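You operate a simulated robot arm through the tools that you are given. There is no shell and no other tool.

You run a simulated robot arm. Do the job below in one go: nothing can be reset, and whatever is moved stays where it is left.

TASK
Put things in order on the service bench top. At the end: the white bulb stands where the beige sample pouch stood; one of the sample jars from the service bench top is on the service bench ledge; the beige sample pouch stands on top of the black jack pad; the yellow thick gap gauge stands where the white bulb stood; whatever was shut is shut again. Leave all else as you found it, and nothing knocked over. Set down upright: sample jar.

The check looks at the end state, three seconds after you hand in, the way a careful person would. Anything else that was tipped, shoved, dropped, spilled or broken makes it a failure.

THE ROBOT
A 6-joint arm with a two-finger parallel gripper, fixed in place. Base frame: the origin is at the foot of the arm, x ahead of it, y to its left, z up; the work surface is at about z = 0.86. Units: m, rad, N and s.
With the tool pointing down near the work surface it reaches from about 0.24 to 0.64 m from the base axis. Its first joint turns from -1.152 to 1.152 rad. Payload 2.7 kg.
The tool frame sits at the grasp point between the pads (the TCP): z along the fingers, y along the line on which they close. The tips reach 0.023 m beyond it. The gripper opens to 0.094 m. The fingers are 0.038 m wide and 0.01 m thick; the gripper's body (0.054 by 0.096 m) begins 0.039 m behind the TCP.
Orientation is told as [roll, pitch, yaw] about the base's x, y, z axes, in that order, counted from this pose: with the fingers straight down and closing along the base's y, the tool's x points along the base's -x, its y along +y and its z along -z.

THE INTERFACE
- The arm moves only by the tool send_rows. Its argument "rows" is text: rows parted by semicolons, each of 7 numbers parted by spaces: the turn, a rotation vector about the base's x, y, z in units of 4 degrees (1.0 is 4 degrees), then the shift along the base's x, y, z in units of 40 mm (1.0 is 40 mm), then the opening, from 0 (shut) to 1 (fully open). In form: ax ay az tx ty tz claw; .... A call has 1 to 20 rows; each row shifts and turns the commanded pose from where the row before left it. A call with a number of a shift or a turn outside -1 to 1 is refused whole. A row lasts 0.2 s, in which the tool goes at most 0.05 m and 0.15 rad; a call with a longer step from one row to the next is refused whole, and so is a gripper value outside its range. A pose out of reach is approached as far as the arm can. The call stops where the force on the tool passes 40 N (or 10 N more than at its start, if that is more) or the arm is blocked; 0.2 s more then pass. The fingers move at their own pace (about 0.045 m/s each) and stop on an object; they squeeze with about 43 N. The grip force told is the motor's: it shows also when the fingers shut on nothing. Time passes only in rows, and 0.2 s behind the last, so rows that do not move let the fingers close. The reply holds the time, the measured pose of the TCP, the force on the tool along the base axes, the opening and the grip force, in the units named above and with some noise, with the torque about the TCP (base axes, N m) and any sound that the robot's microphone picked up, and new pictures: "views" is both (left out), scene, wrist or none.
- Cameras (640 x 400 px; columns grow to the right, rows downward): "scene" is fixed at [0.0806, -0.433, 1.4129]; the picture's right is [0.75, -0.66, 0.00], its down [-0.34, -0.38, -0.86] and it looks along [0.57, 0.65, -0.51] (base axes); focal length 313 px, centre (320, 200). "wrist" rides on the gripper at [0.086, 0.016, -0.074] in the tool frame; the picture's right is [-0.18, 0.98, 0.00], its down [-0.58, -0.11, -0.81] and it looks along [-0.79, -0.15, 0.59] (tool axes); focal length 243 px, centre (320, 200). There is no depth. A picture from a camera that has moved, and an enlarged one, comes with that camera's place and axes in the base frame and with its lens.
- inspect(camera, box): a new picture of the part [left, top, right, bottom] of that camera's present view, enlarged. No time passes.
- sign_off(): hands the job in; it is judged then, once.

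Nothing tells you positions but the pictures and the camera data. Unless the task says otherwise, let go and move clear before handing in.

The tools are called after "Call:" as a command line: name --argument value ..., lists and objects as JSON in quotes. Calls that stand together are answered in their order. send_rows: Moves the arm, as the interface text tells. Its arguments: {"type":"object","properties":{"rows":{"type":"string"},"views":{"type":"string","enum":["both","scene","wrist","none"]}},"required":["rows"]} The other tools are called the same way: inspect (camera, box) takes an enlarged picture of a part of a camera's view; sign_off () hands the job in.

At the start:

```text
time: 0.0
tcp_pos: [0.4524, 0.0279, 1.1827]
orientation: [-0.001, 0.0, 0.0]
force: [-0.4, 0.5, 1.4]
torque: [0.01, 0.03, 0.02]
finger_gap: 0.0939
grip_force: 0.1
```

scene: 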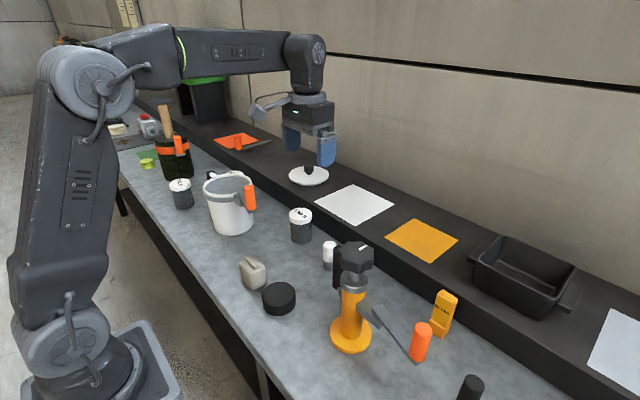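
wrist: 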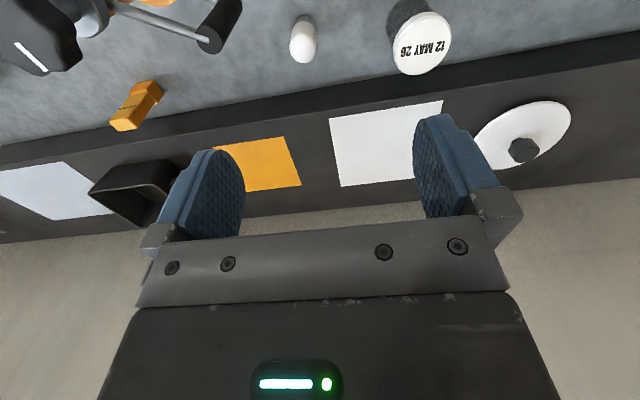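

I see a bench with a pouch, black puck (the jack pad), white bulb, yellow gauge, two sample jars, a bucket and other tools. First I'll look closer at each of them.

Call:
inspect --camera "scene" --box '[220, 200, 380, 300]'

Call:
inspect --camera "scene" --box '[320, 230, 500, 400]'

Call:
inspect --camera "scene" --box '[100, 90, 340, 250]'

Call:
inspect --camera "wrist" --box '[0, 0, 640, 240]'

```text
4.00 times, centred on (300, 250) of scene
camera zoom: at [0.0806, -0.433, 1.4129], right [0.75, -0.66, 0.0], down [-0.34, -0.38, -0.86], along [0.57, 0.65, -0.51], focal length 1252 px, centre (400, 0)
```

zoom: 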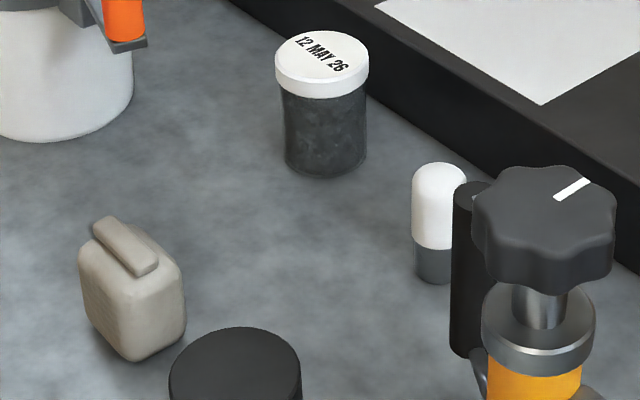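

```text
2.35 times, centred on (410, 315) of scene
camera zoom: at [0.0806, -0.433, 1.4129], right [0.75, -0.66, 0.0], down [-0.34, -0.38, -0.86], along [0.57, 0.65, -0.51], focal length 736 px, centre (108, -71)
```

zoom: 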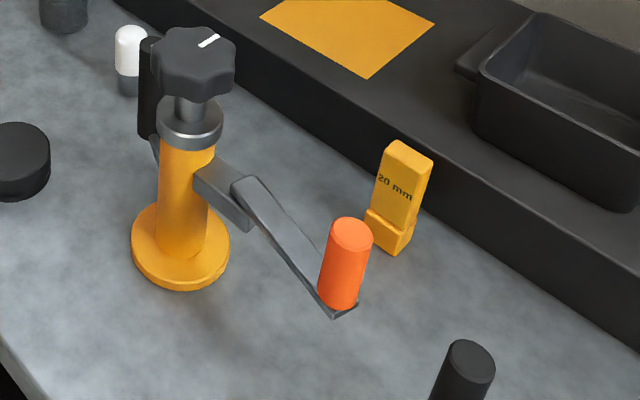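

```text
2.50 times, centred on (220, 170) of scene
camera zoom: at [0.0806, -0.433, 1.4129], right [0.75, -0.66, 0.0], down [-0.34, -0.38, -0.86], along [0.57, 0.65, -0.51], focal length 782 px, centre (570, 275)
```

zoom: 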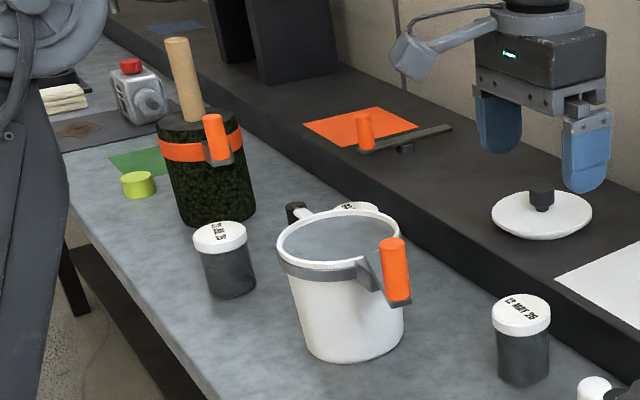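

```text
1.00 times, centred on (320, 120) of wrist (not enlarged: the box is as wide or as high as the picture)
camera zoom: at [0.3669, 0.0441, 1.2589], right [0.18, 0.98, 0.0], down [0.58, -0.11, 0.81], along [0.79, -0.15, -0.59], focal length 243 px, centre (320, 280)
```

zoom: 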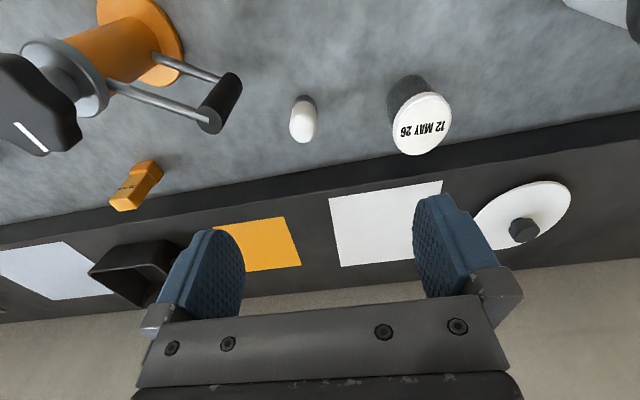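

The jar nearest the ledge is at about (0.51, 0.14), the pouch at (0.33, 0.09), the black pad at (0.33, 0.0), the bulb at (0.49, 0.00) and the gauge at (0.53, -0.28). I'll tilt the tool and back off so the wrist camera looks down on the pouch, pad and bulb.

Call:
send_rows --rows "0 1 0 -0.35 0 0 1;0 1 0 -0.35 0 0 1;0 1 0 -0.35 0 0 1;0 1 0 -0.35 0 0 1;0 1 0 -0.35 0 0 1;0 1 0 -0.35 0 0 1;0 1 0 -0.2 0 0 1;0 0 0 0 0 0 1" --views "both"

```text
time: 1.8
tcp_pos: [0.3595, 0.0276, 1.1829]
orientation: [-0.001, 0.49, 0.0]
force: [-0.3, 0.4, 0.7]
torque: [0.02, 0.01, 0.01]
finger_gap: 0.0939
grip_force: 0.1
camera wrist: at [0.3199, 0.0447, 1.2905], right [0.16, 0.98, -0.09], down [0.89, -0.11, 0.44], along [0.42, -0.15, -0.89], focal length 243 px, centre (320, 200)
```

scene: 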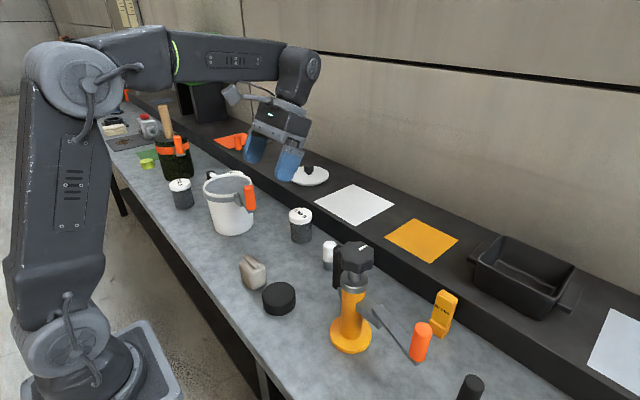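
wrist: 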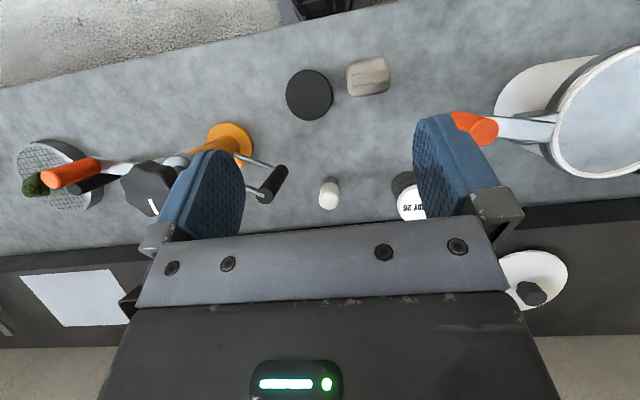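

Call:
inspect --camera "wrist" --box '[260, 40, 420, 140]'

Call:
inspect --camera "wrist" --box '[180, 110, 440, 240]'

Call:
inspect --camera "scene" --box '[225, 245, 315, 325]'

Call:
inspect --camera "scene" --box '[400, 280, 480, 370]'

```text
4.00 times, centred on (340, 90) of wrist
camera zoom: at [0.3199, 0.0447, 1.2905], right [0.16, 0.98, -0.09], down [0.89, -0.11, 0.44], along [0.42, -0.15, -0.89], focal length 970 px, centre (240, 640)
```

zoom: 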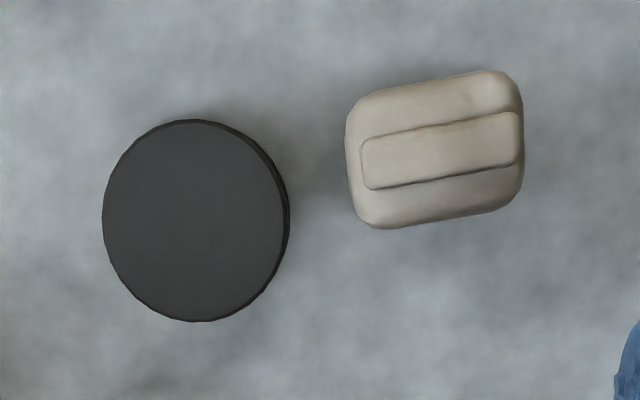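

```text
2.46 times, centred on (310, 175) of wrist
camera zoom: at [0.3199, 0.0447, 1.2905], right [0.16, 0.98, -0.09], down [0.89, -0.11, 0.44], along [0.42, -0.15, -0.89], focal length 597 px, centre (345, 262)
```

zoom: 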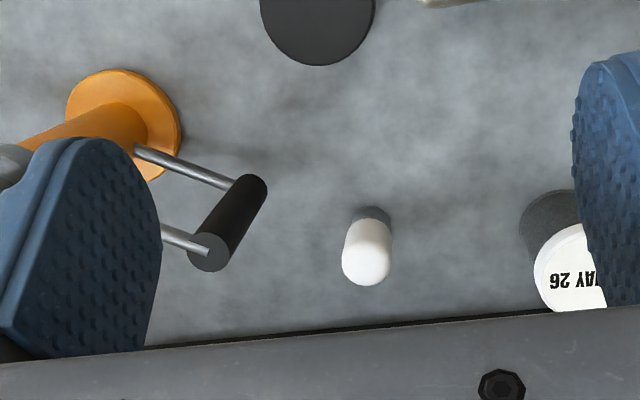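

```text
5.00 times, centred on (270, 285) of scene
camera zoom: at [0.0806, -0.433, 1.4129], right [0.75, -0.66, 0.0], down [-0.34, -0.38, -0.86], along [0.57, 0.65, -0.51], focal length 1564 px, centre (570, -225)
```

zoom: 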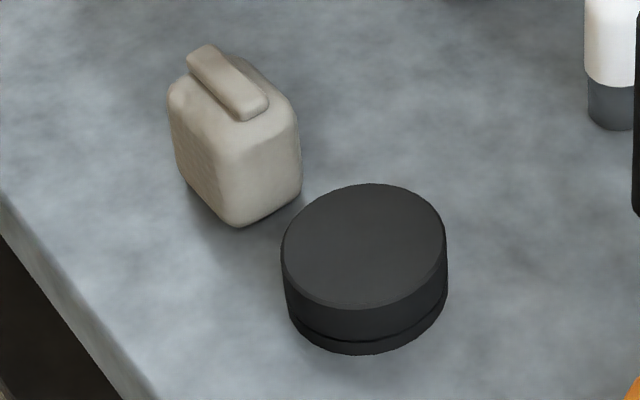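

```text
4.44 times, centred on (440, 325) of scene
camera zoom: at [0.0806, -0.433, 1.4129], right [0.75, -0.66, 0.0], down [-0.34, -0.38, -0.86], along [0.57, 0.65, -0.51], focal length 1391 px, centre (-213, -356)
```

zoom: 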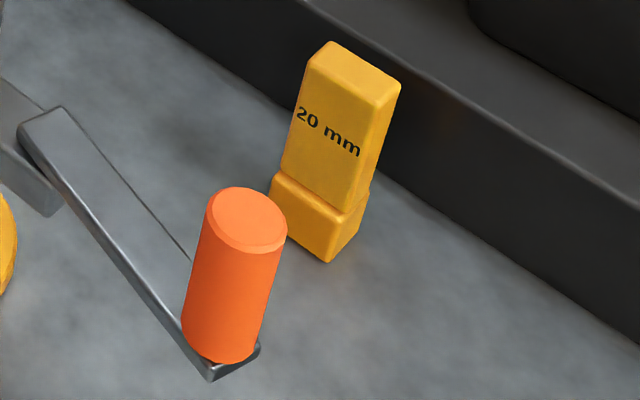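

The pouch is centred near (0.323, 0.081) and the pad near (0.331, -0.010), with its top at z about 0.89. I'll move the jar first, since it sits beside the bulb. I'm going above it and turning the gripper by -90° to keep the camera away from the bucket handle and the yellow device.

Call:
send_rows --rows "0 -1 0 0.537 0.398 -0.296 1;0 -1 0 0.537 0.398 -0.296 1;0 -1 0 0.537 0.398 -0.296 1;0 -1 0 0.537 0.398 -0.296 1;0 -1 0 0.537 0.398 -0.296 1;0 -1 0 0.537 0.398 -0.296 1;0 -1 0 0.537 0.398 -0.296 1;0 0 -1 0 0 0 1;0 0 -1 0 0 0 1;0 0 -1 0 0 0 1;0 0 -1 0 0 0 1;0 0 -1 0 0 0 1;0 0 -1 0 0 0 1;0 0 -1 0 0 0 1;0 0 -1 0 0 0 1;0 0 -1 0 0 0 1;0 0 -1 0 0 0 1;0 0 -1 0 0 0 1" --views "both"

Call:
send_rows --rows "0 0 -1 0 0 0 1;0 0 -1 0 0 0 1;0 0 -1 0 0 0 1;0 0 -1 0 0 0 1;0 0 -1 0 0 0 1;0 0 -1 0 0 0 1;0 0 -1 0 0 0 1;0 0 -1 0 0 0 1;0 0 -1 0 0 0 1;0 0 -1 0 0 0 1;0 0 -1 0 0 0 1;0 0 -0.5 0 0 0 1;0 0 0 0 0 0 1" --views "both"

```text
time: 5.6
tcp_pos: [0.5115, 0.1408, 1.0998]
orientation: [0.001, 0.001, -0.769]
force: [0.3, -0.9, -1.2]
torque: [0.04, 0.01, 0.0]
finger_gap: 0.0941
grip_force: 0.1
camera wrist: at [0.4614, 0.211, 1.1762], right [0.82, 0.58, 0.0], down [0.34, -0.48, 0.81], along [0.47, -0.66, -0.59], focal length 243 px, centre (320, 200)
```

scene: 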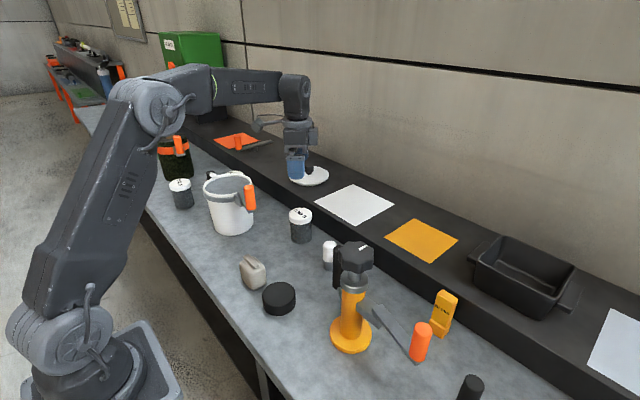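
wrist: 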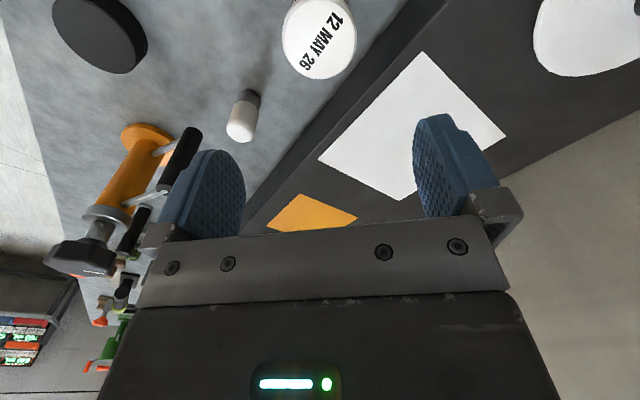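

```text
time: 8.4
tcp_pos: [0.5112, 0.1408, 1.1007]
orientation: [-0.001, 0.001, -1.572]
force: [0.3, 0.1, -0.4]
torque: [-0.02, 0.0, 0.02]
finger_gap: 0.0941
grip_force: 0.1
camera wrist: at [0.5285, 0.2265, 1.1766], right [0.98, -0.18, 0.0], down [-0.11, -0.58, 0.81], along [-0.15, -0.79, -0.59], focal length 243 px, centre (320, 200)
```

scene: 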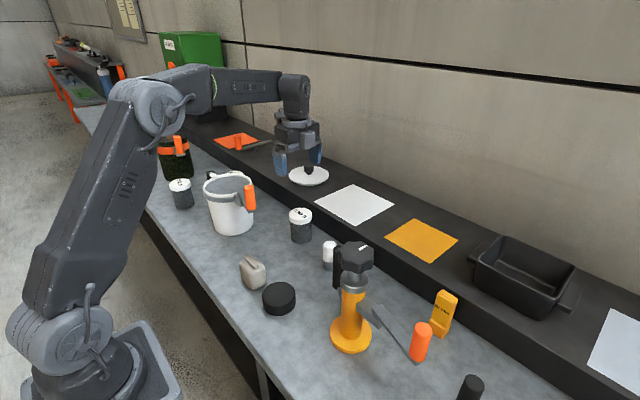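
wrist: 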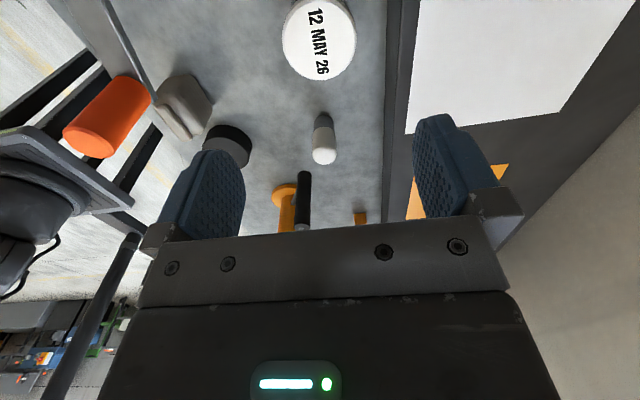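

The jar is right below the TCP, at about (0.511, 0.141). Before picking it up I'm checking the ledge edge and the free strip between the sheets.

Call:
inspect --camera "wrist" --box '[260, 0, 520, 240]'

Call:
inspect --camera "scene" --box '[280, 170, 480, 290]'

```text
1.67 times, centred on (390, 120) of wrist
camera zoom: at [0.5285, 0.2265, 1.1766], right [0.98, -0.18, 0.0], down [-0.11, -0.58, 0.81], along [-0.15, -0.79, -0.59], focal length 404 px, centre (203, 333)
```

zoom: 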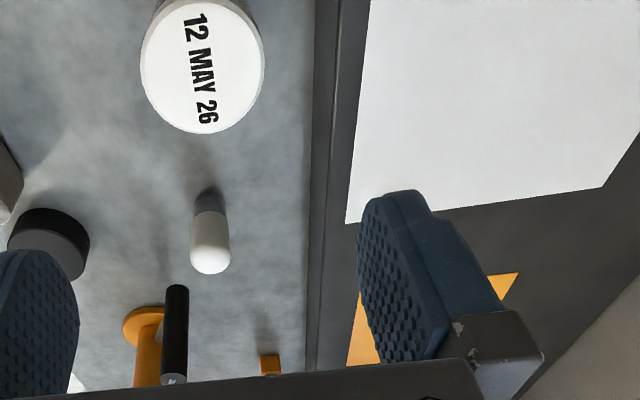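

```text
3.20 times, centred on (380, 230) of scene
camera zoom: at [0.0806, -0.433, 1.4129], right [0.75, -0.66, 0.0], down [-0.34, -0.38, -0.86], along [0.57, 0.65, -0.51], focal length 1001 px, centre (128, 104)
```

zoom: 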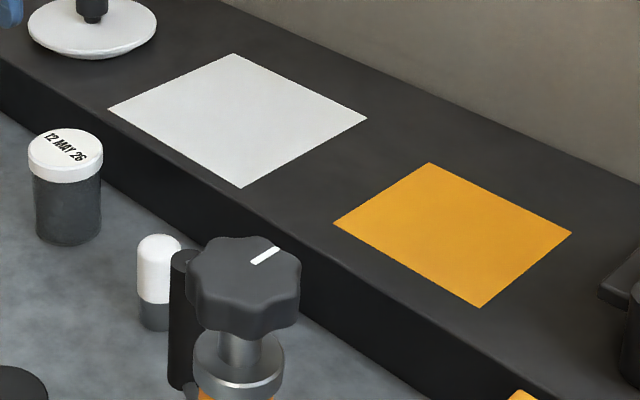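

The ledge top is at z about 0.93 with its front edge at x about 0.584. The bare strip between the sheets is centred at y about -0.023. I'm descending on the jar and gripping it.

Call:
send_rows --rows "0 0 0 0 0 -0.8 1;0 0 0 0 0 -0.8 1;0 0 0 0 0 -0.8 1;0 0 0 0 0 -0.8 1;0 0 0 0 0 -0.6 1;0 0 0 0 0 -0.5 1;0 0 0 0 0 -0.14 1;0 0 0 0 0 0 1" --views "both"

```text
time: 10.2
tcp_pos: [0.5108, 0.1398, 0.9224]
orientation: [0.001, 0.0, -1.571]
force: [-0.6, 0.0, -0.9]
torque: [0.02, 0.01, 0.0]
finger_gap: 0.0935
grip_force: 0.0
camera wrist: at [0.5272, 0.2262, 0.9987], right [0.98, -0.18, 0.0], down [-0.11, -0.58, 0.81], along [-0.15, -0.79, -0.59], focal length 243 px, centre (320, 200)
```

scene: 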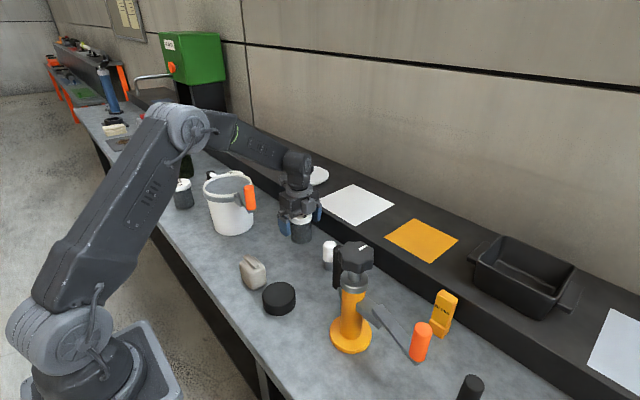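
wrist: 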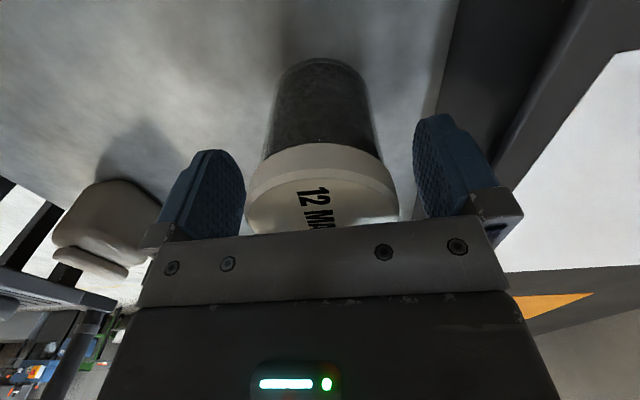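

The jar is centred between the fingers. I'll go down a few mm more, close and lift slightly.

Call:
send_rows --rows "0 0 0 0 0 -0.17 1;0 0 0 0 0 0 0.3;0 0 0 0 0 0 0.3;0 0 0 0 0 0 0.3;0 0 0 0 0 0 0.3;0 0 0 0 0 0 0.3" --views "wrist"

```text
time: 11.6
tcp_pos: [0.5099, 0.1398, 0.9156]
orientation: [-0.001, 0.0, -1.569]
force: [-0.3, -0.4, -0.1]
torque: [-0.01, -0.03, -0.02]
finger_gap: 0.0612
grip_force: 43.2
camera wrist: at [0.5277, 0.2257, 0.9918], right [0.98, -0.18, 0.0], down [-0.11, -0.58, 0.81], along [-0.15, -0.79, -0.59], focal length 243 px, centre (320, 200)
```

wrist: 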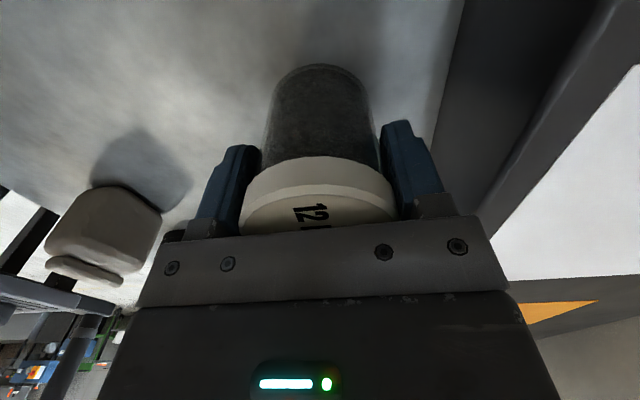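

Jar gripped at a 61 mm gap. I'm lifting it and carrying it to the ledge spot at (0.628, -0.023).

Call:
send_rows --rows "0 0 0 0 0 0.3 0.3;0 0 0 0 0 0.7 0.3;0 0 0 0 0 0.8 0.3;0 0 0 0 0 0.8 0.3;0 0 0 0 0 0.5 0.3;0 0 0 0.4 -0.55 0 0.3;0 0 0 0.4 -0.55 0 0.3;0 0 0 0.4 -0.55 0 0.3;0 0 0 0.4 -0.55 0 0.3;0 0 0 0.4 -0.55 0 0.3;0 0 0 0.4 -0.55 0 0.3;0 0 0 0.35 -0.5 0 0.3;0 0 0 0.2 -0.3 0 0.3;0 0 0 0 0 0 0.3;0 0 0 0 0 0 0.3" --views "both"

```text
time: 14.8
tcp_pos: [0.622, -0.0237, 1.0381]
orientation: [0.0, -0.001, -1.571]
force: [0.1, 0.2, 0.0]
torque: [-0.02, -0.01, -0.02]
finger_gap: 0.0284
grip_force: 0.0
out of reach, approached as far as the arm can: row 13
camera wrist: at [0.6407, 0.0616, 1.1138], right [0.98, -0.18, 0.0], down [-0.11, -0.58, 0.81], along [-0.15, -0.79, -0.59], focal length 243 px, centre (320, 200)
```

scene: 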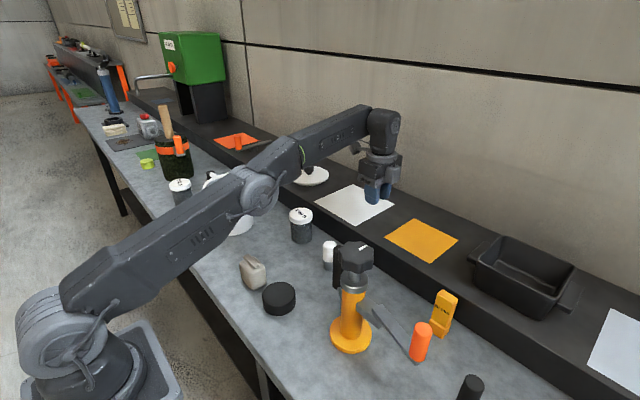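
wrist: 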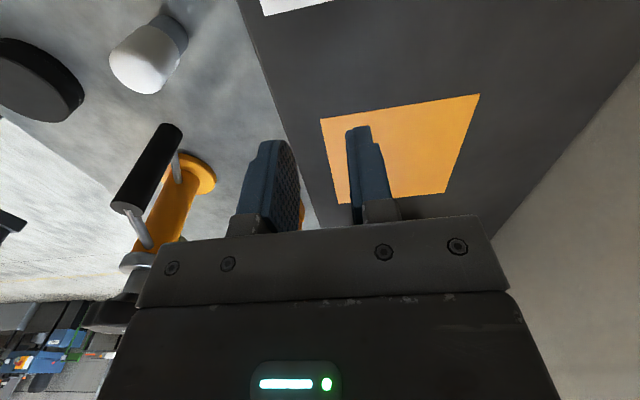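

The gripper is empty. The jar slipped out and seems to have stayed on the bench, so I'm checking it before trying again.

Call:
inspect --camera "scene" --box '[220, 180, 380, 280]'

Call:
inspect --camera "scene" --box '[140, 140, 320, 260]'

```text
4.00 times, centred on (300, 230) of scene
camera zoom: at [0.0806, -0.433, 1.4129], right [0.75, -0.66, 0.0], down [-0.34, -0.38, -0.86], along [0.57, 0.65, -0.51], focal length 1252 px, centre (400, 80)
```

zoom: 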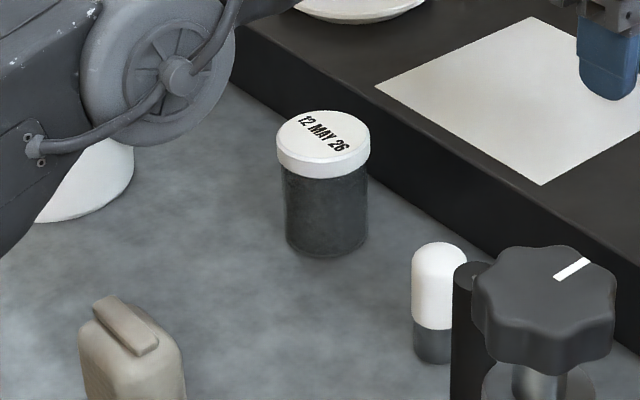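

```text
3.33 times, centred on (230, 200) of scene
camera zoom: at [0.0806, -0.433, 1.4129], right [0.75, -0.66, 0.0], down [-0.34, -0.38, -0.86], along [0.57, 0.65, -0.51], focal length 1043 px, centre (620, 200)
```

zoom: 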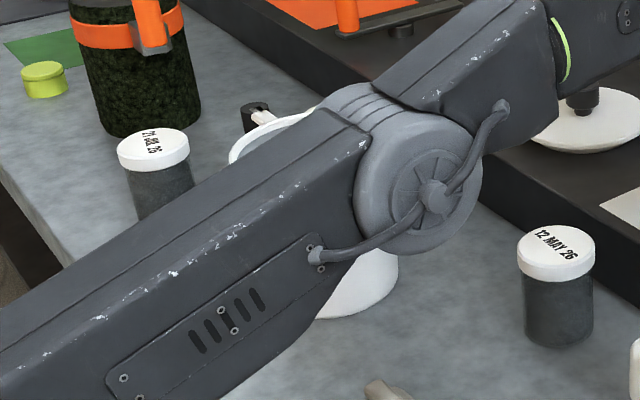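

The jar is still upright in its original place; it slipped as soon as I lifted. I'm going back above it with the gripper open to grip it again.

Call:
send_rows --rows "0 0 0 -0.347 0.511 0 1;0 0 0 -0.347 0.511 0 1;0 0 0 -0.347 0.511 0 1;0 0 0 -0.347 0.511 0 1;0 0 0 -0.347 0.511 0 1;0 0 0 -0.347 0.511 0 1;0 0 0 -0.347 0.511 0 1;0 0 0 -0.347 0.511 0 1;0 0 0 0 0 0 1;0 0 0 0 0 0 1" --views "wrist"

```text
time: 17.0
tcp_pos: [0.5123, 0.1383, 1.0378]
orientation: [0.001, 0.0, -1.571]
force: [0.5, 0.6, 0.1]
torque: [0.02, -0.02, -0.02]
finger_gap: 0.0939
grip_force: 0.1
camera wrist: at [0.53, 0.2246, 1.1139], right [0.98, -0.18, 0.0], down [-0.11, -0.58, 0.81], along [-0.15, -0.79, -0.59], focal length 243 px, centre (320, 200)
```

wrist: 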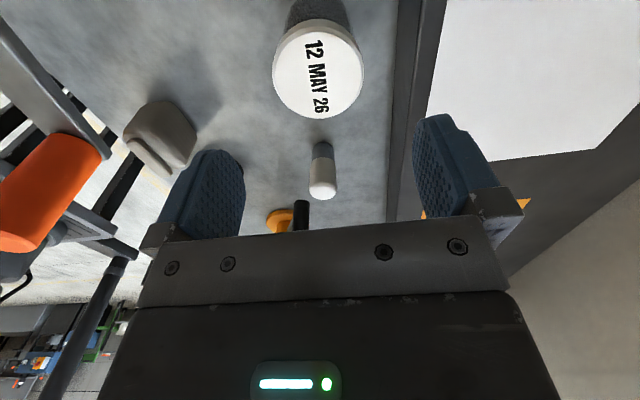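

I'm descending again, squeezing fully, and lifting very slowly to see whether the jar follows and how heavy it is.

Call:
send_rows --rows "0 0 0 0 0.1 -0.6 1;0 0 0 0 0 -0.8 1;0 0 0 0 0 -0.8 1;0 0 0 0 0 -0.6 1;0 0 0 0 0 -0.3 1;0 0 0 0 0 0 1;0 0 0 0 0 0 0;0 0 0 0 0 0 0;0 0 0 0 0 0 0;0 0 0 0 0 0 0;0 0 0 0 0 0 0;0 0 0 0 0 0 0;0 0 0 0 0 0 0" --views "wrist"

Call:
send_rows --rows "0 0 0 0 0 0.1 0;0 0 0 0 0 0.1 0;0 0 0 0 0 0.1 0;0 0 0 0 0 0 0" --views "both"

```text
time: 19.8
tcp_pos: [0.5119, 0.1424, 0.9151]
orientation: [0.0, 0.001, -1.57]
force: [0.3, 0.4, 0.1]
torque: [0.0, -0.01, -0.01]
finger_gap: 0.0607
grip_force: 42.8
camera wrist: at [0.5294, 0.2289, 0.9915], right [0.98, -0.18, 0.0], down [-0.11, -0.58, 0.81], along [-0.15, -0.79, -0.59], focal length 243 px, centre (320, 200)
```

wrist: 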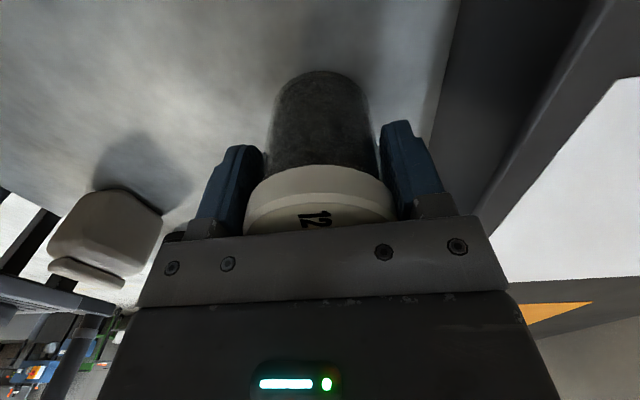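

```text
time: 20.8
tcp_pos: [0.5123, 0.1423, 0.9271]
orientation: [0.001, 0.0, -1.572]
force: [0.3, -0.2, -2.0]
torque: [0.0, -0.02, -0.01]
finger_gap: 0.061
grip_force: 42.8
camera wrist: at [0.5306, 0.2291, 1.0032], right [0.98, -0.18, 0.0], down [-0.11, -0.58, 0.81], along [-0.15, -0.79, -0.59], focal length 243 px, centre (320, 200)
```

scene: 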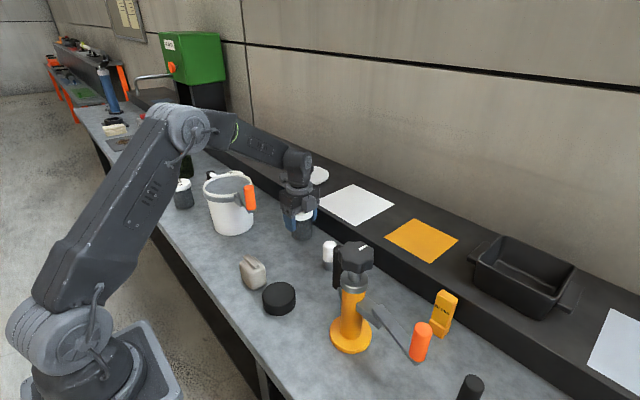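
wrist: 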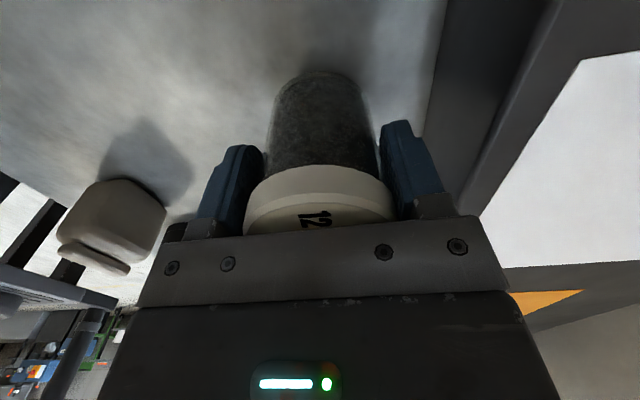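

The jar is now held and lifts (about 2 N). I'm continuing upward at a gentler pace and checking the grip.

Call:
send_rows --rows "0 0 0 0 0 0.2 0;0 0 0 0 0 0.2 0;0 0 0 0 0 0.25 0;0 0 0 0 0 0.25 0;0 0 0 0 0 0.25 0;0 0 0 0 0 0.25 0;0 0 0 0 0 0.25 0;0 0 0 0 0 0.25 0;0 0 0 0 0 0.25 0;0 0 0 0 0 0.2 0;0 0 0 0 0 0.1 0;0 0 0 0 0 0 0" --views "both"

```text
time: 23.4
tcp_pos: [0.5132, 0.1437, 1.0275]
orientation: [0.0, 0.0, -1.572]
force: [0.7, 0.3, -1.6]
torque: [0.02, -0.01, 0.02]
finger_gap: 0.0609
grip_force: 43.3
camera wrist: at [0.5306, 0.2289, 1.1015], right [0.98, -0.18, 0.0], down [-0.11, -0.58, 0.81], along [-0.15, -0.79, -0.59], focal length 243 px, centre (320, 200)
```

scene: 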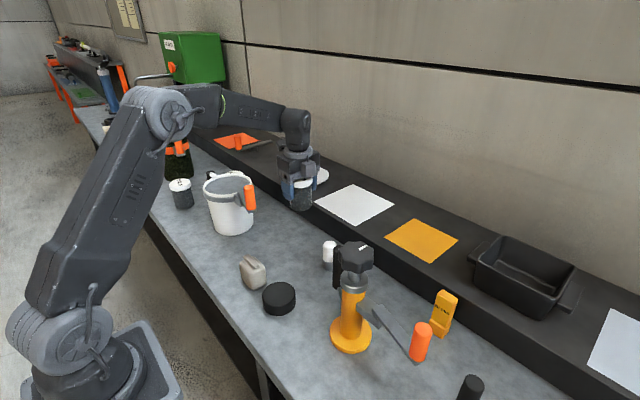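
wrist: 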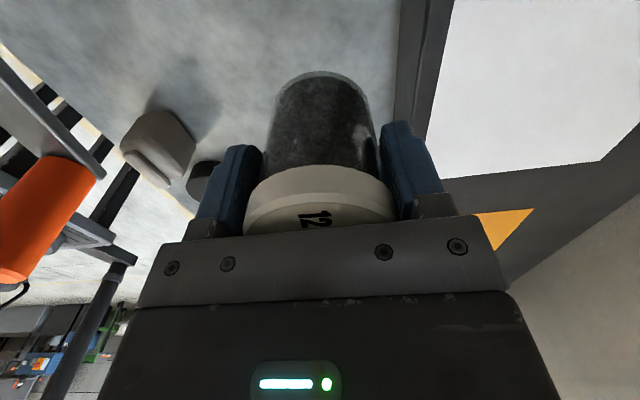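

Held firmly. I'm carrying it smoothly over to the ledge.

Call:
send_rows --rows "0 0 0 0.1 -0.15 0 0;0 0 0 0.2 -0.3 0 0;0 0 0 0.27 -0.42 0 0;0 0 0 0.27 -0.42 0 0;0 0 0 0.27 -0.42 0 0;0 0 0 0.27 -0.42 0 0;0 0 0 0.27 -0.42 0 0;0 0 0 0.27 -0.42 0 0;0 0 0 0.27 -0.42 0 0;0 0 0 0.27 -0.41 0 0;0 0 0 0.2 -0.3 0 0;0 0 0 0.07 -0.1 0 0;0 0 0 0 0 0 0" --views "both"

```text
time: 26.2
tcp_pos: [0.6225, -0.0256, 1.027]
orientation: [0.0, -0.002, -1.569]
force: [0.4, 0.4, -0.7]
torque: [-0.02, 0.0, -0.03]
finger_gap: 0.0611
grip_force: 43.0
camera wrist: at [0.6397, 0.06, 1.1012], right [0.98, -0.18, 0.0], down [-0.11, -0.58, 0.81], along [-0.15, -0.79, -0.59], focal length 243 px, centre (320, 200)
```

scene: 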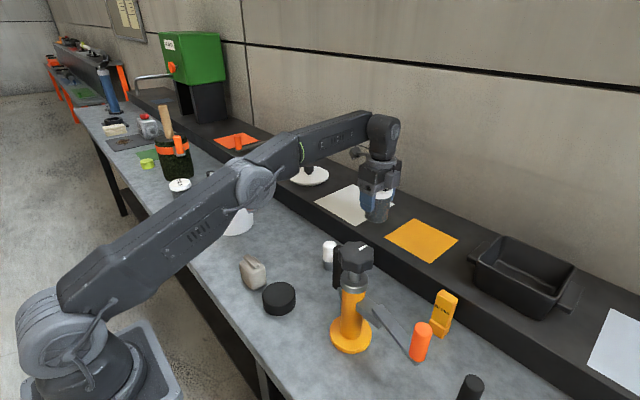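
wrist: 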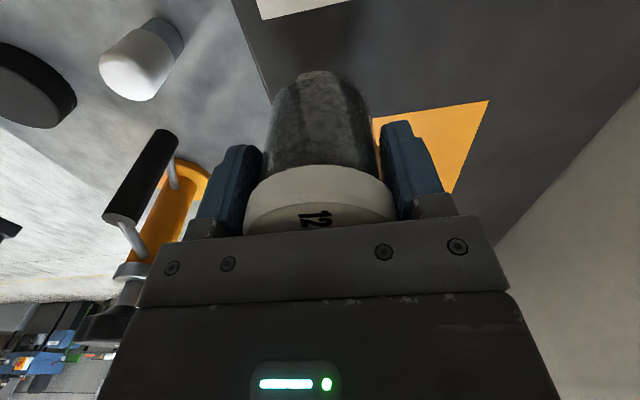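

Over the spot. I'm lowering to just above the ledge and nudging a few mm further in.

Call:
send_rows --rows "0 0 0 0.05 0 -0.25 0;0 0 0 0.05 0 -0.25 0;0 0 0 0.05 0 -0.2 0;0 0 0 0.05 0 -0.1 0;0 0 0 0 0 0 0" --views "both"

Call:
inspect --camera "scene" --box '[330, 160, 430, 250]'

```text
time: 27.4
tcp_pos: [0.63, -0.0266, 0.9931]
orientation: [0.001, 0.0, -1.572]
force: [-0.2, -1.0, -1.4]
torque: [-0.04, 0.02, 0.02]
finger_gap: 0.061
grip_force: 42.8
camera wrist: at [0.6477, 0.0601, 1.0683], right [0.98, -0.18, 0.0], down [-0.11, -0.58, 0.81], along [-0.15, -0.79, -0.59], focal length 243 px, centre (320, 200)
```

scene: 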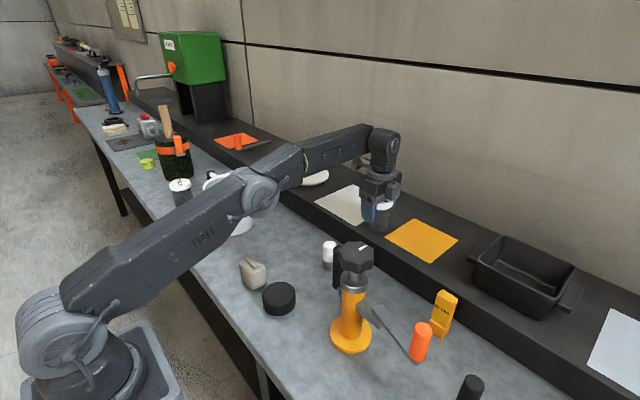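
wrist: 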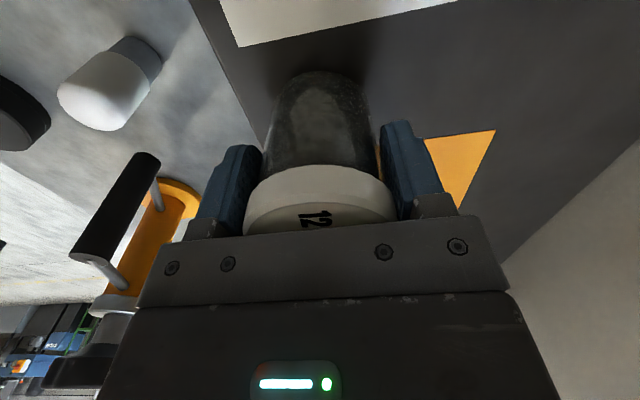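

```text
4.44 times, centred on (380, 205) of scene
camera zoom: at [0.0806, -0.433, 1.4129], right [0.75, -0.66, 0.0], down [-0.34, -0.38, -0.86], along [0.57, 0.65, -0.51], focal length 1391 px, centre (53, 178)
```

zoom: 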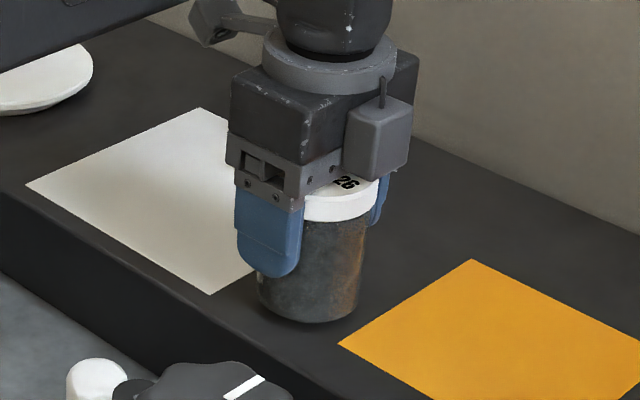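

The jar is just above the bare strip. I'm lowering in very small steps until I feel contact.

Call:
send_rows --rows "0 0 0 0 0 -0.07 0;0 0 0 0 0 0 0" --views "none"

Call:
send_rows --rows "0 0 0 0 0 -0.07 0;0 0 0 0 0 0 0" --views "none"

Call:
inspect --camera "scene" --box '[350, 190, 410, 240]'

```text
time: 28.0
tcp_pos: [0.6286, -0.0262, 0.9895]
orientation: [0.0, 0.001, -1.57]
force: [-0.1, -0.1, -1.9]
torque: [0.01, -0.01, 0.01]
finger_gap: 0.061
grip_force: 42.8
```

```text
time: 28.6
tcp_pos: [0.6295, -0.0252, 0.9871]
orientation: [0.001, 0.001, -1.57]
force: [0.1, -0.4, -2.4]
torque: [0.01, -0.02, -0.04]
finger_gap: 0.0609
grip_force: 43.0
```

```text
8.00 times, centred on (380, 215) of scene
camera zoom: at [0.0806, -0.433, 1.4129], right [0.75, -0.66, 0.0], down [-0.34, -0.38, -0.86], along [0.57, 0.65, -0.51], focal length 2503 px, centre (-160, 80)
```

zoom: 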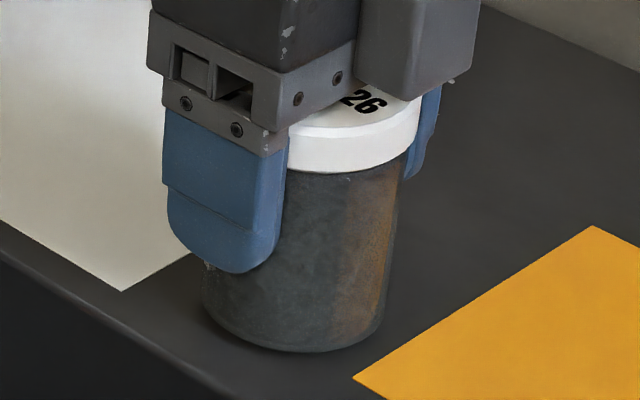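

Call:
send_rows --rows "0 0 0 0 0 -0.06 0;0 0 0 0 0 0 0" --views "none"

Call:
send_rows --rows "0 0 0 0 0 -0.05 0;0 0 0 0 0 0 0" --views "none"

```text
time: 29.2
tcp_pos: [0.6288, -0.0249, 0.9852]
orientation: [-0.001, -0.001, -1.569]
force: [-1.7, 0.5, 1.3]
torque: [0.01, 0.1, 0.02]
finger_gap: 0.0609
grip_force: 42.5
```

```text
time: 29.8
tcp_pos: [0.6293, -0.0249, 0.9863]
orientation: [0.004, 0.001, -1.571]
force: [-2.0, 1.7, 13.7]
torque: [0.14, 0.56, -0.04]
finger_gap: 0.0607
grip_force: 43.1
```

Contact on the ledge at z≈0.985 (ledge 0.07 above the bench). I'll ease off slightly, open the gripper and rise.

Call:
send_rows --rows "0 0 0 0 0 0.05 0;0 0 0 0 0 0 0;0 0 0 0 0 0 0.85;0 0 0 0 0 0 0.85;0 0 0 0 0 0 0.85;0 0 0 0 0 0 0.85" --views "wrist"

```text
time: 31.2
tcp_pos: [0.6297, -0.0256, 0.9854]
orientation: [0.0, 0.001, -1.57]
force: [0.5, 0.9, -0.1]
torque: [-0.01, -0.01, 0.01]
finger_gap: 0.08
grip_force: 0.0
camera wrist: at [0.6475, 0.0606, 1.0614], right [0.98, -0.18, 0.0], down [-0.11, -0.58, 0.81], along [-0.15, -0.79, -0.59], focal length 243 px, centre (320, 200)
```

wrist: 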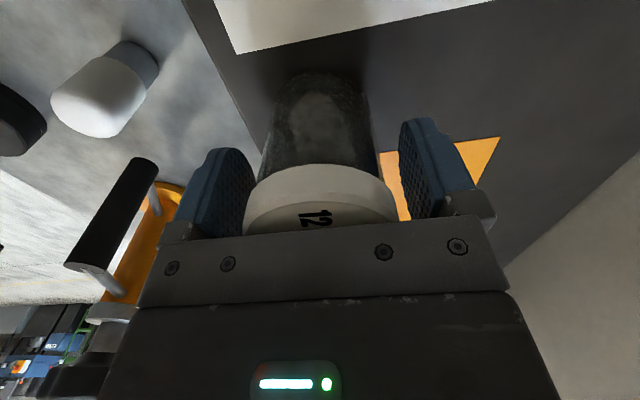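

Released, and the jar stands. I'm opening fully and rising clear, then retreating toward the pouch.

Call:
send_rows --rows "0 0 0 0 0 0 1;0 0 0 0 0 0.1 1;0 0 0 0 0 0.2 1;0 0 0 -0.03 0 0.3 1;0 0 0 -0.05 0 0.4 1;0 0 0 -0.05 0 0.5 1;0 0 0 -0.1 0 0.5 1;0 0 0 -0.3 0 0.3 1;0 0 0 -0.5 0 0 1;0 0 0 0 0 0 1" --views "both"

Call:
inspect --camera "scene" --box '[330, 160, 430, 250]'

```text
time: 33.4
tcp_pos: [0.5841, -0.025, 1.0759]
orientation: [0.001, 0.0, -1.57]
force: [-0.2, 0.0, -0.2]
torque: [-0.02, -0.01, -0.02]
finger_gap: 0.0941
grip_force: 0.1
out of reach, approached as far as the arm can: row 7
camera wrist: at [0.6016, 0.06, 1.151], right [0.98, -0.18, 0.0], down [-0.11, -0.58, 0.81], along [-0.15, -0.79, -0.59], focal length 243 px, centre (320, 200)
```

scene: 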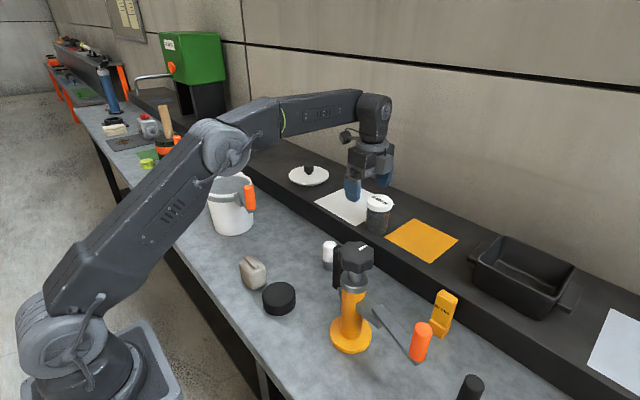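
wrist: 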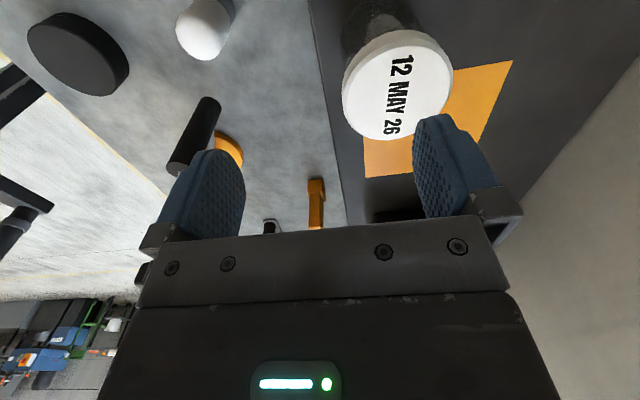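

```text
4.44 times, centred on (380, 205) of scene
camera zoom: at [0.0805, -0.433, 1.4129], right [0.75, -0.66, 0.0], down [-0.34, -0.38, -0.86], along [0.57, 0.65, -0.51], focal length 1391 px, centre (53, 178)
```

zoom: 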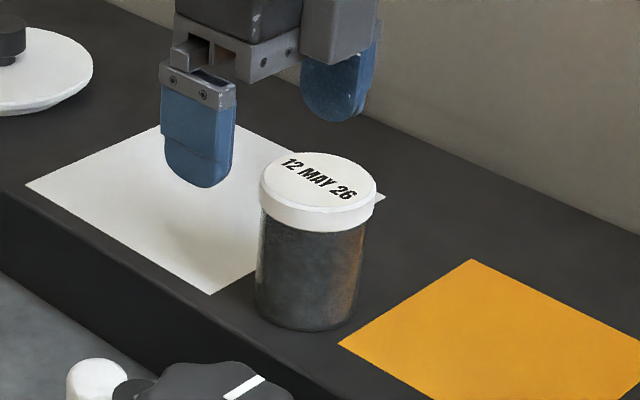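

The jar stands well on the ledge. Now I'm going above the pouch.

Call:
send_rows --rows "0 0 0 -0.6 0.25 0 1;0 0 0 -0.8 0.35 0 1;0 0 0 -0.8 0.35 0 1;0 0 0 -0.8 0.35 0 1;0 0 0 -0.8 0.35 0 1;0 0 0 -0.8 0.3 0 1;0 0 0 -0.8 0.3 0 1;0 0 0 -0.7 0.25 0 1;0 0 0 -0.45 0.15 0 1;0 0 0 0 0 0 1;0 0 0 0 0 0 1" --views "both"

```text
time: 35.8
tcp_pos: [0.3211, 0.0812, 1.0756]
orientation: [0.0, -0.001, -1.571]
force: [0.1, -0.5, -0.4]
torque: [0.03, 0.04, -0.03]
finger_gap: 0.0942
grip_force: 0.1
camera wrist: at [0.3392, 0.1669, 1.1505], right [0.98, -0.18, 0.0], down [-0.11, -0.58, 0.81], along [-0.15, -0.79, -0.59], focal length 243 px, centre (320, 200)
```

scene: 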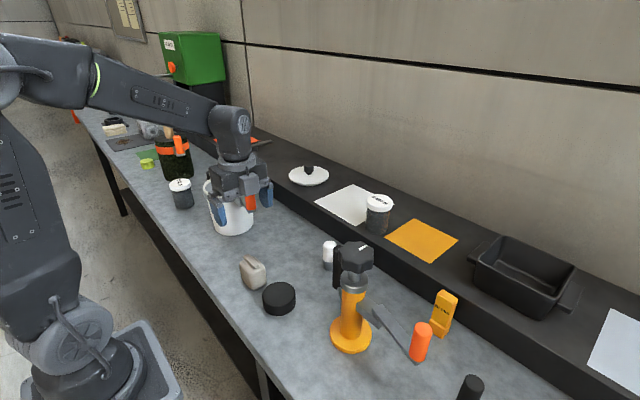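
wrist: 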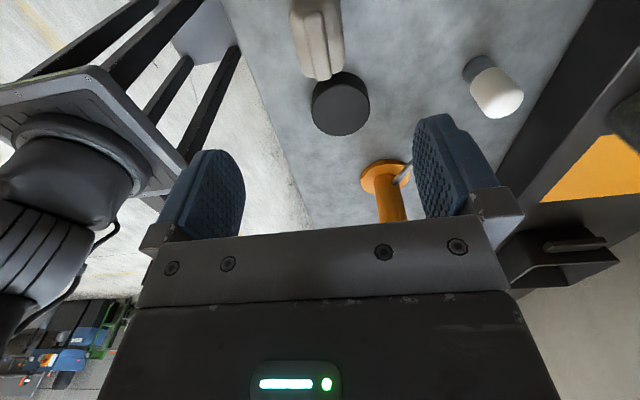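

Call:
inspect --camera "wrist" --box '[250, 0, 410, 140]'

Call:
inspect --camera "scene" --box '[180, 140, 320, 300]'

```text
2.86 times, centred on (330, 70) of wrist
camera zoom: at [0.3392, 0.1669, 1.1505], right [0.98, -0.18, 0.0], down [-0.11, -0.58, 0.81], along [-0.15, -0.79, -0.59], focal length 693 px, centre (291, 571)
```

zoom: 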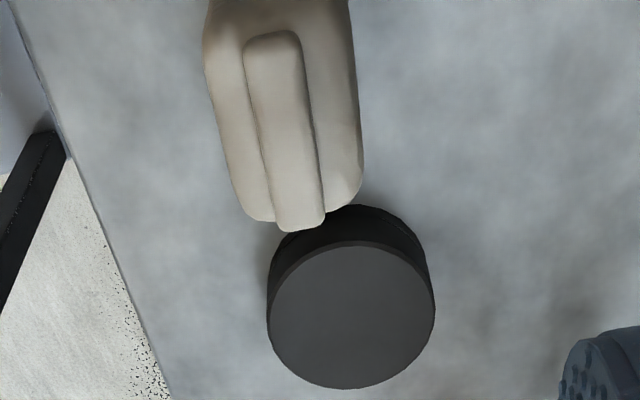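

```text
2.50 times, centred on (250, 220) of scene
camera zoom: at [0.0806, -0.433, 1.4129], right [0.75, -0.66, 0.0], down [-0.34, -0.38, -0.86], along [0.57, 0.65, -0.51], focal length 782 px, centre (495, 150)
```

zoom: 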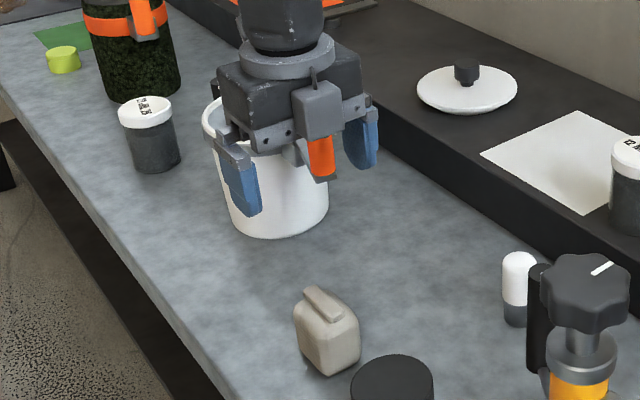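

The pouch is centred under the tool. I'm descending over it with the fingers closing along x.

Call:
send_rows --rows "0 0 0 0.02 -0.02 -0.7 1;0 0 0 0 0 -0.8 1;0 0 0 0 0 -0.8 1;0 0 0 0 0 -0.7 1;0 0 0 0 0 -0.6 1;0 0 0 0 0 -0.4 1;0 0 0 0 0 -0.25 1;0 0 0 0 0 0 1" --views "both"

Call:
inspect --camera "scene" --box '[200, 200, 320, 320]'

```text
time: 37.6
tcp_pos: [0.3224, 0.0798, 0.9053]
orientation: [0.001, 0.002, -1.57]
force: [0.2, 0.5, 0.1]
torque: [0.0, -0.02, -0.02]
finger_gap: 0.0943
grip_force: 0.1
camera wrist: at [0.3405, 0.1657, 0.9811], right [0.98, -0.18, 0.0], down [-0.11, -0.58, 0.81], along [-0.15, -0.79, -0.59], focal length 243 px, centre (320, 200)
```

scene: 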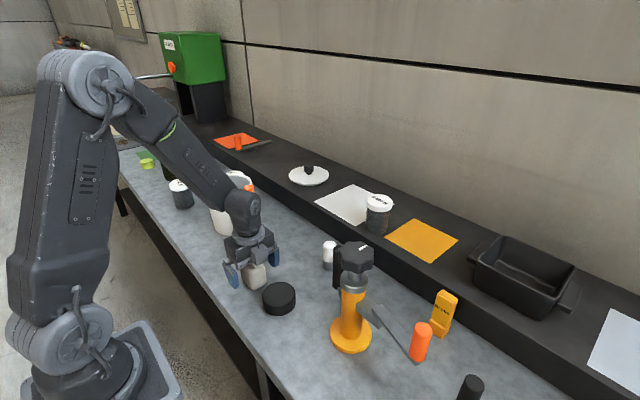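
wrist: 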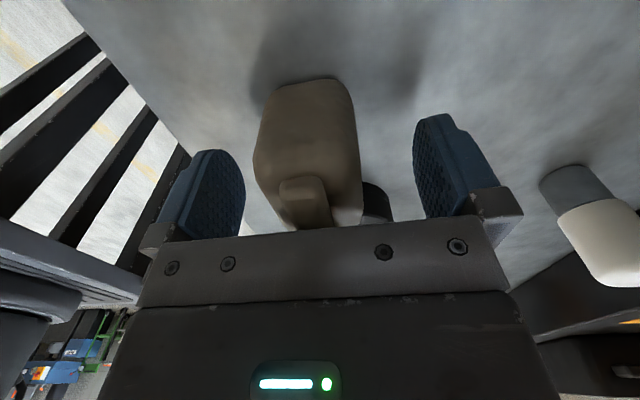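

```text
3.33 times, centred on (260, 260) of scene
camera zoom: at [0.0806, -0.433, 1.4129], right [0.75, -0.66, 0.0], down [-0.34, -0.38, -0.86], along [0.57, 0.65, -0.51], focal length 1043 px, centre (520, 0)
```

zoom: 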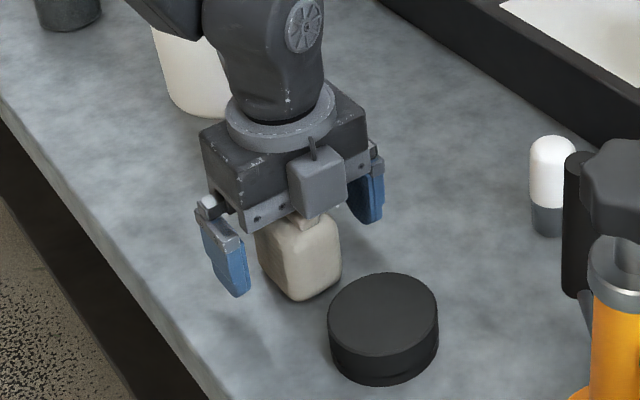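

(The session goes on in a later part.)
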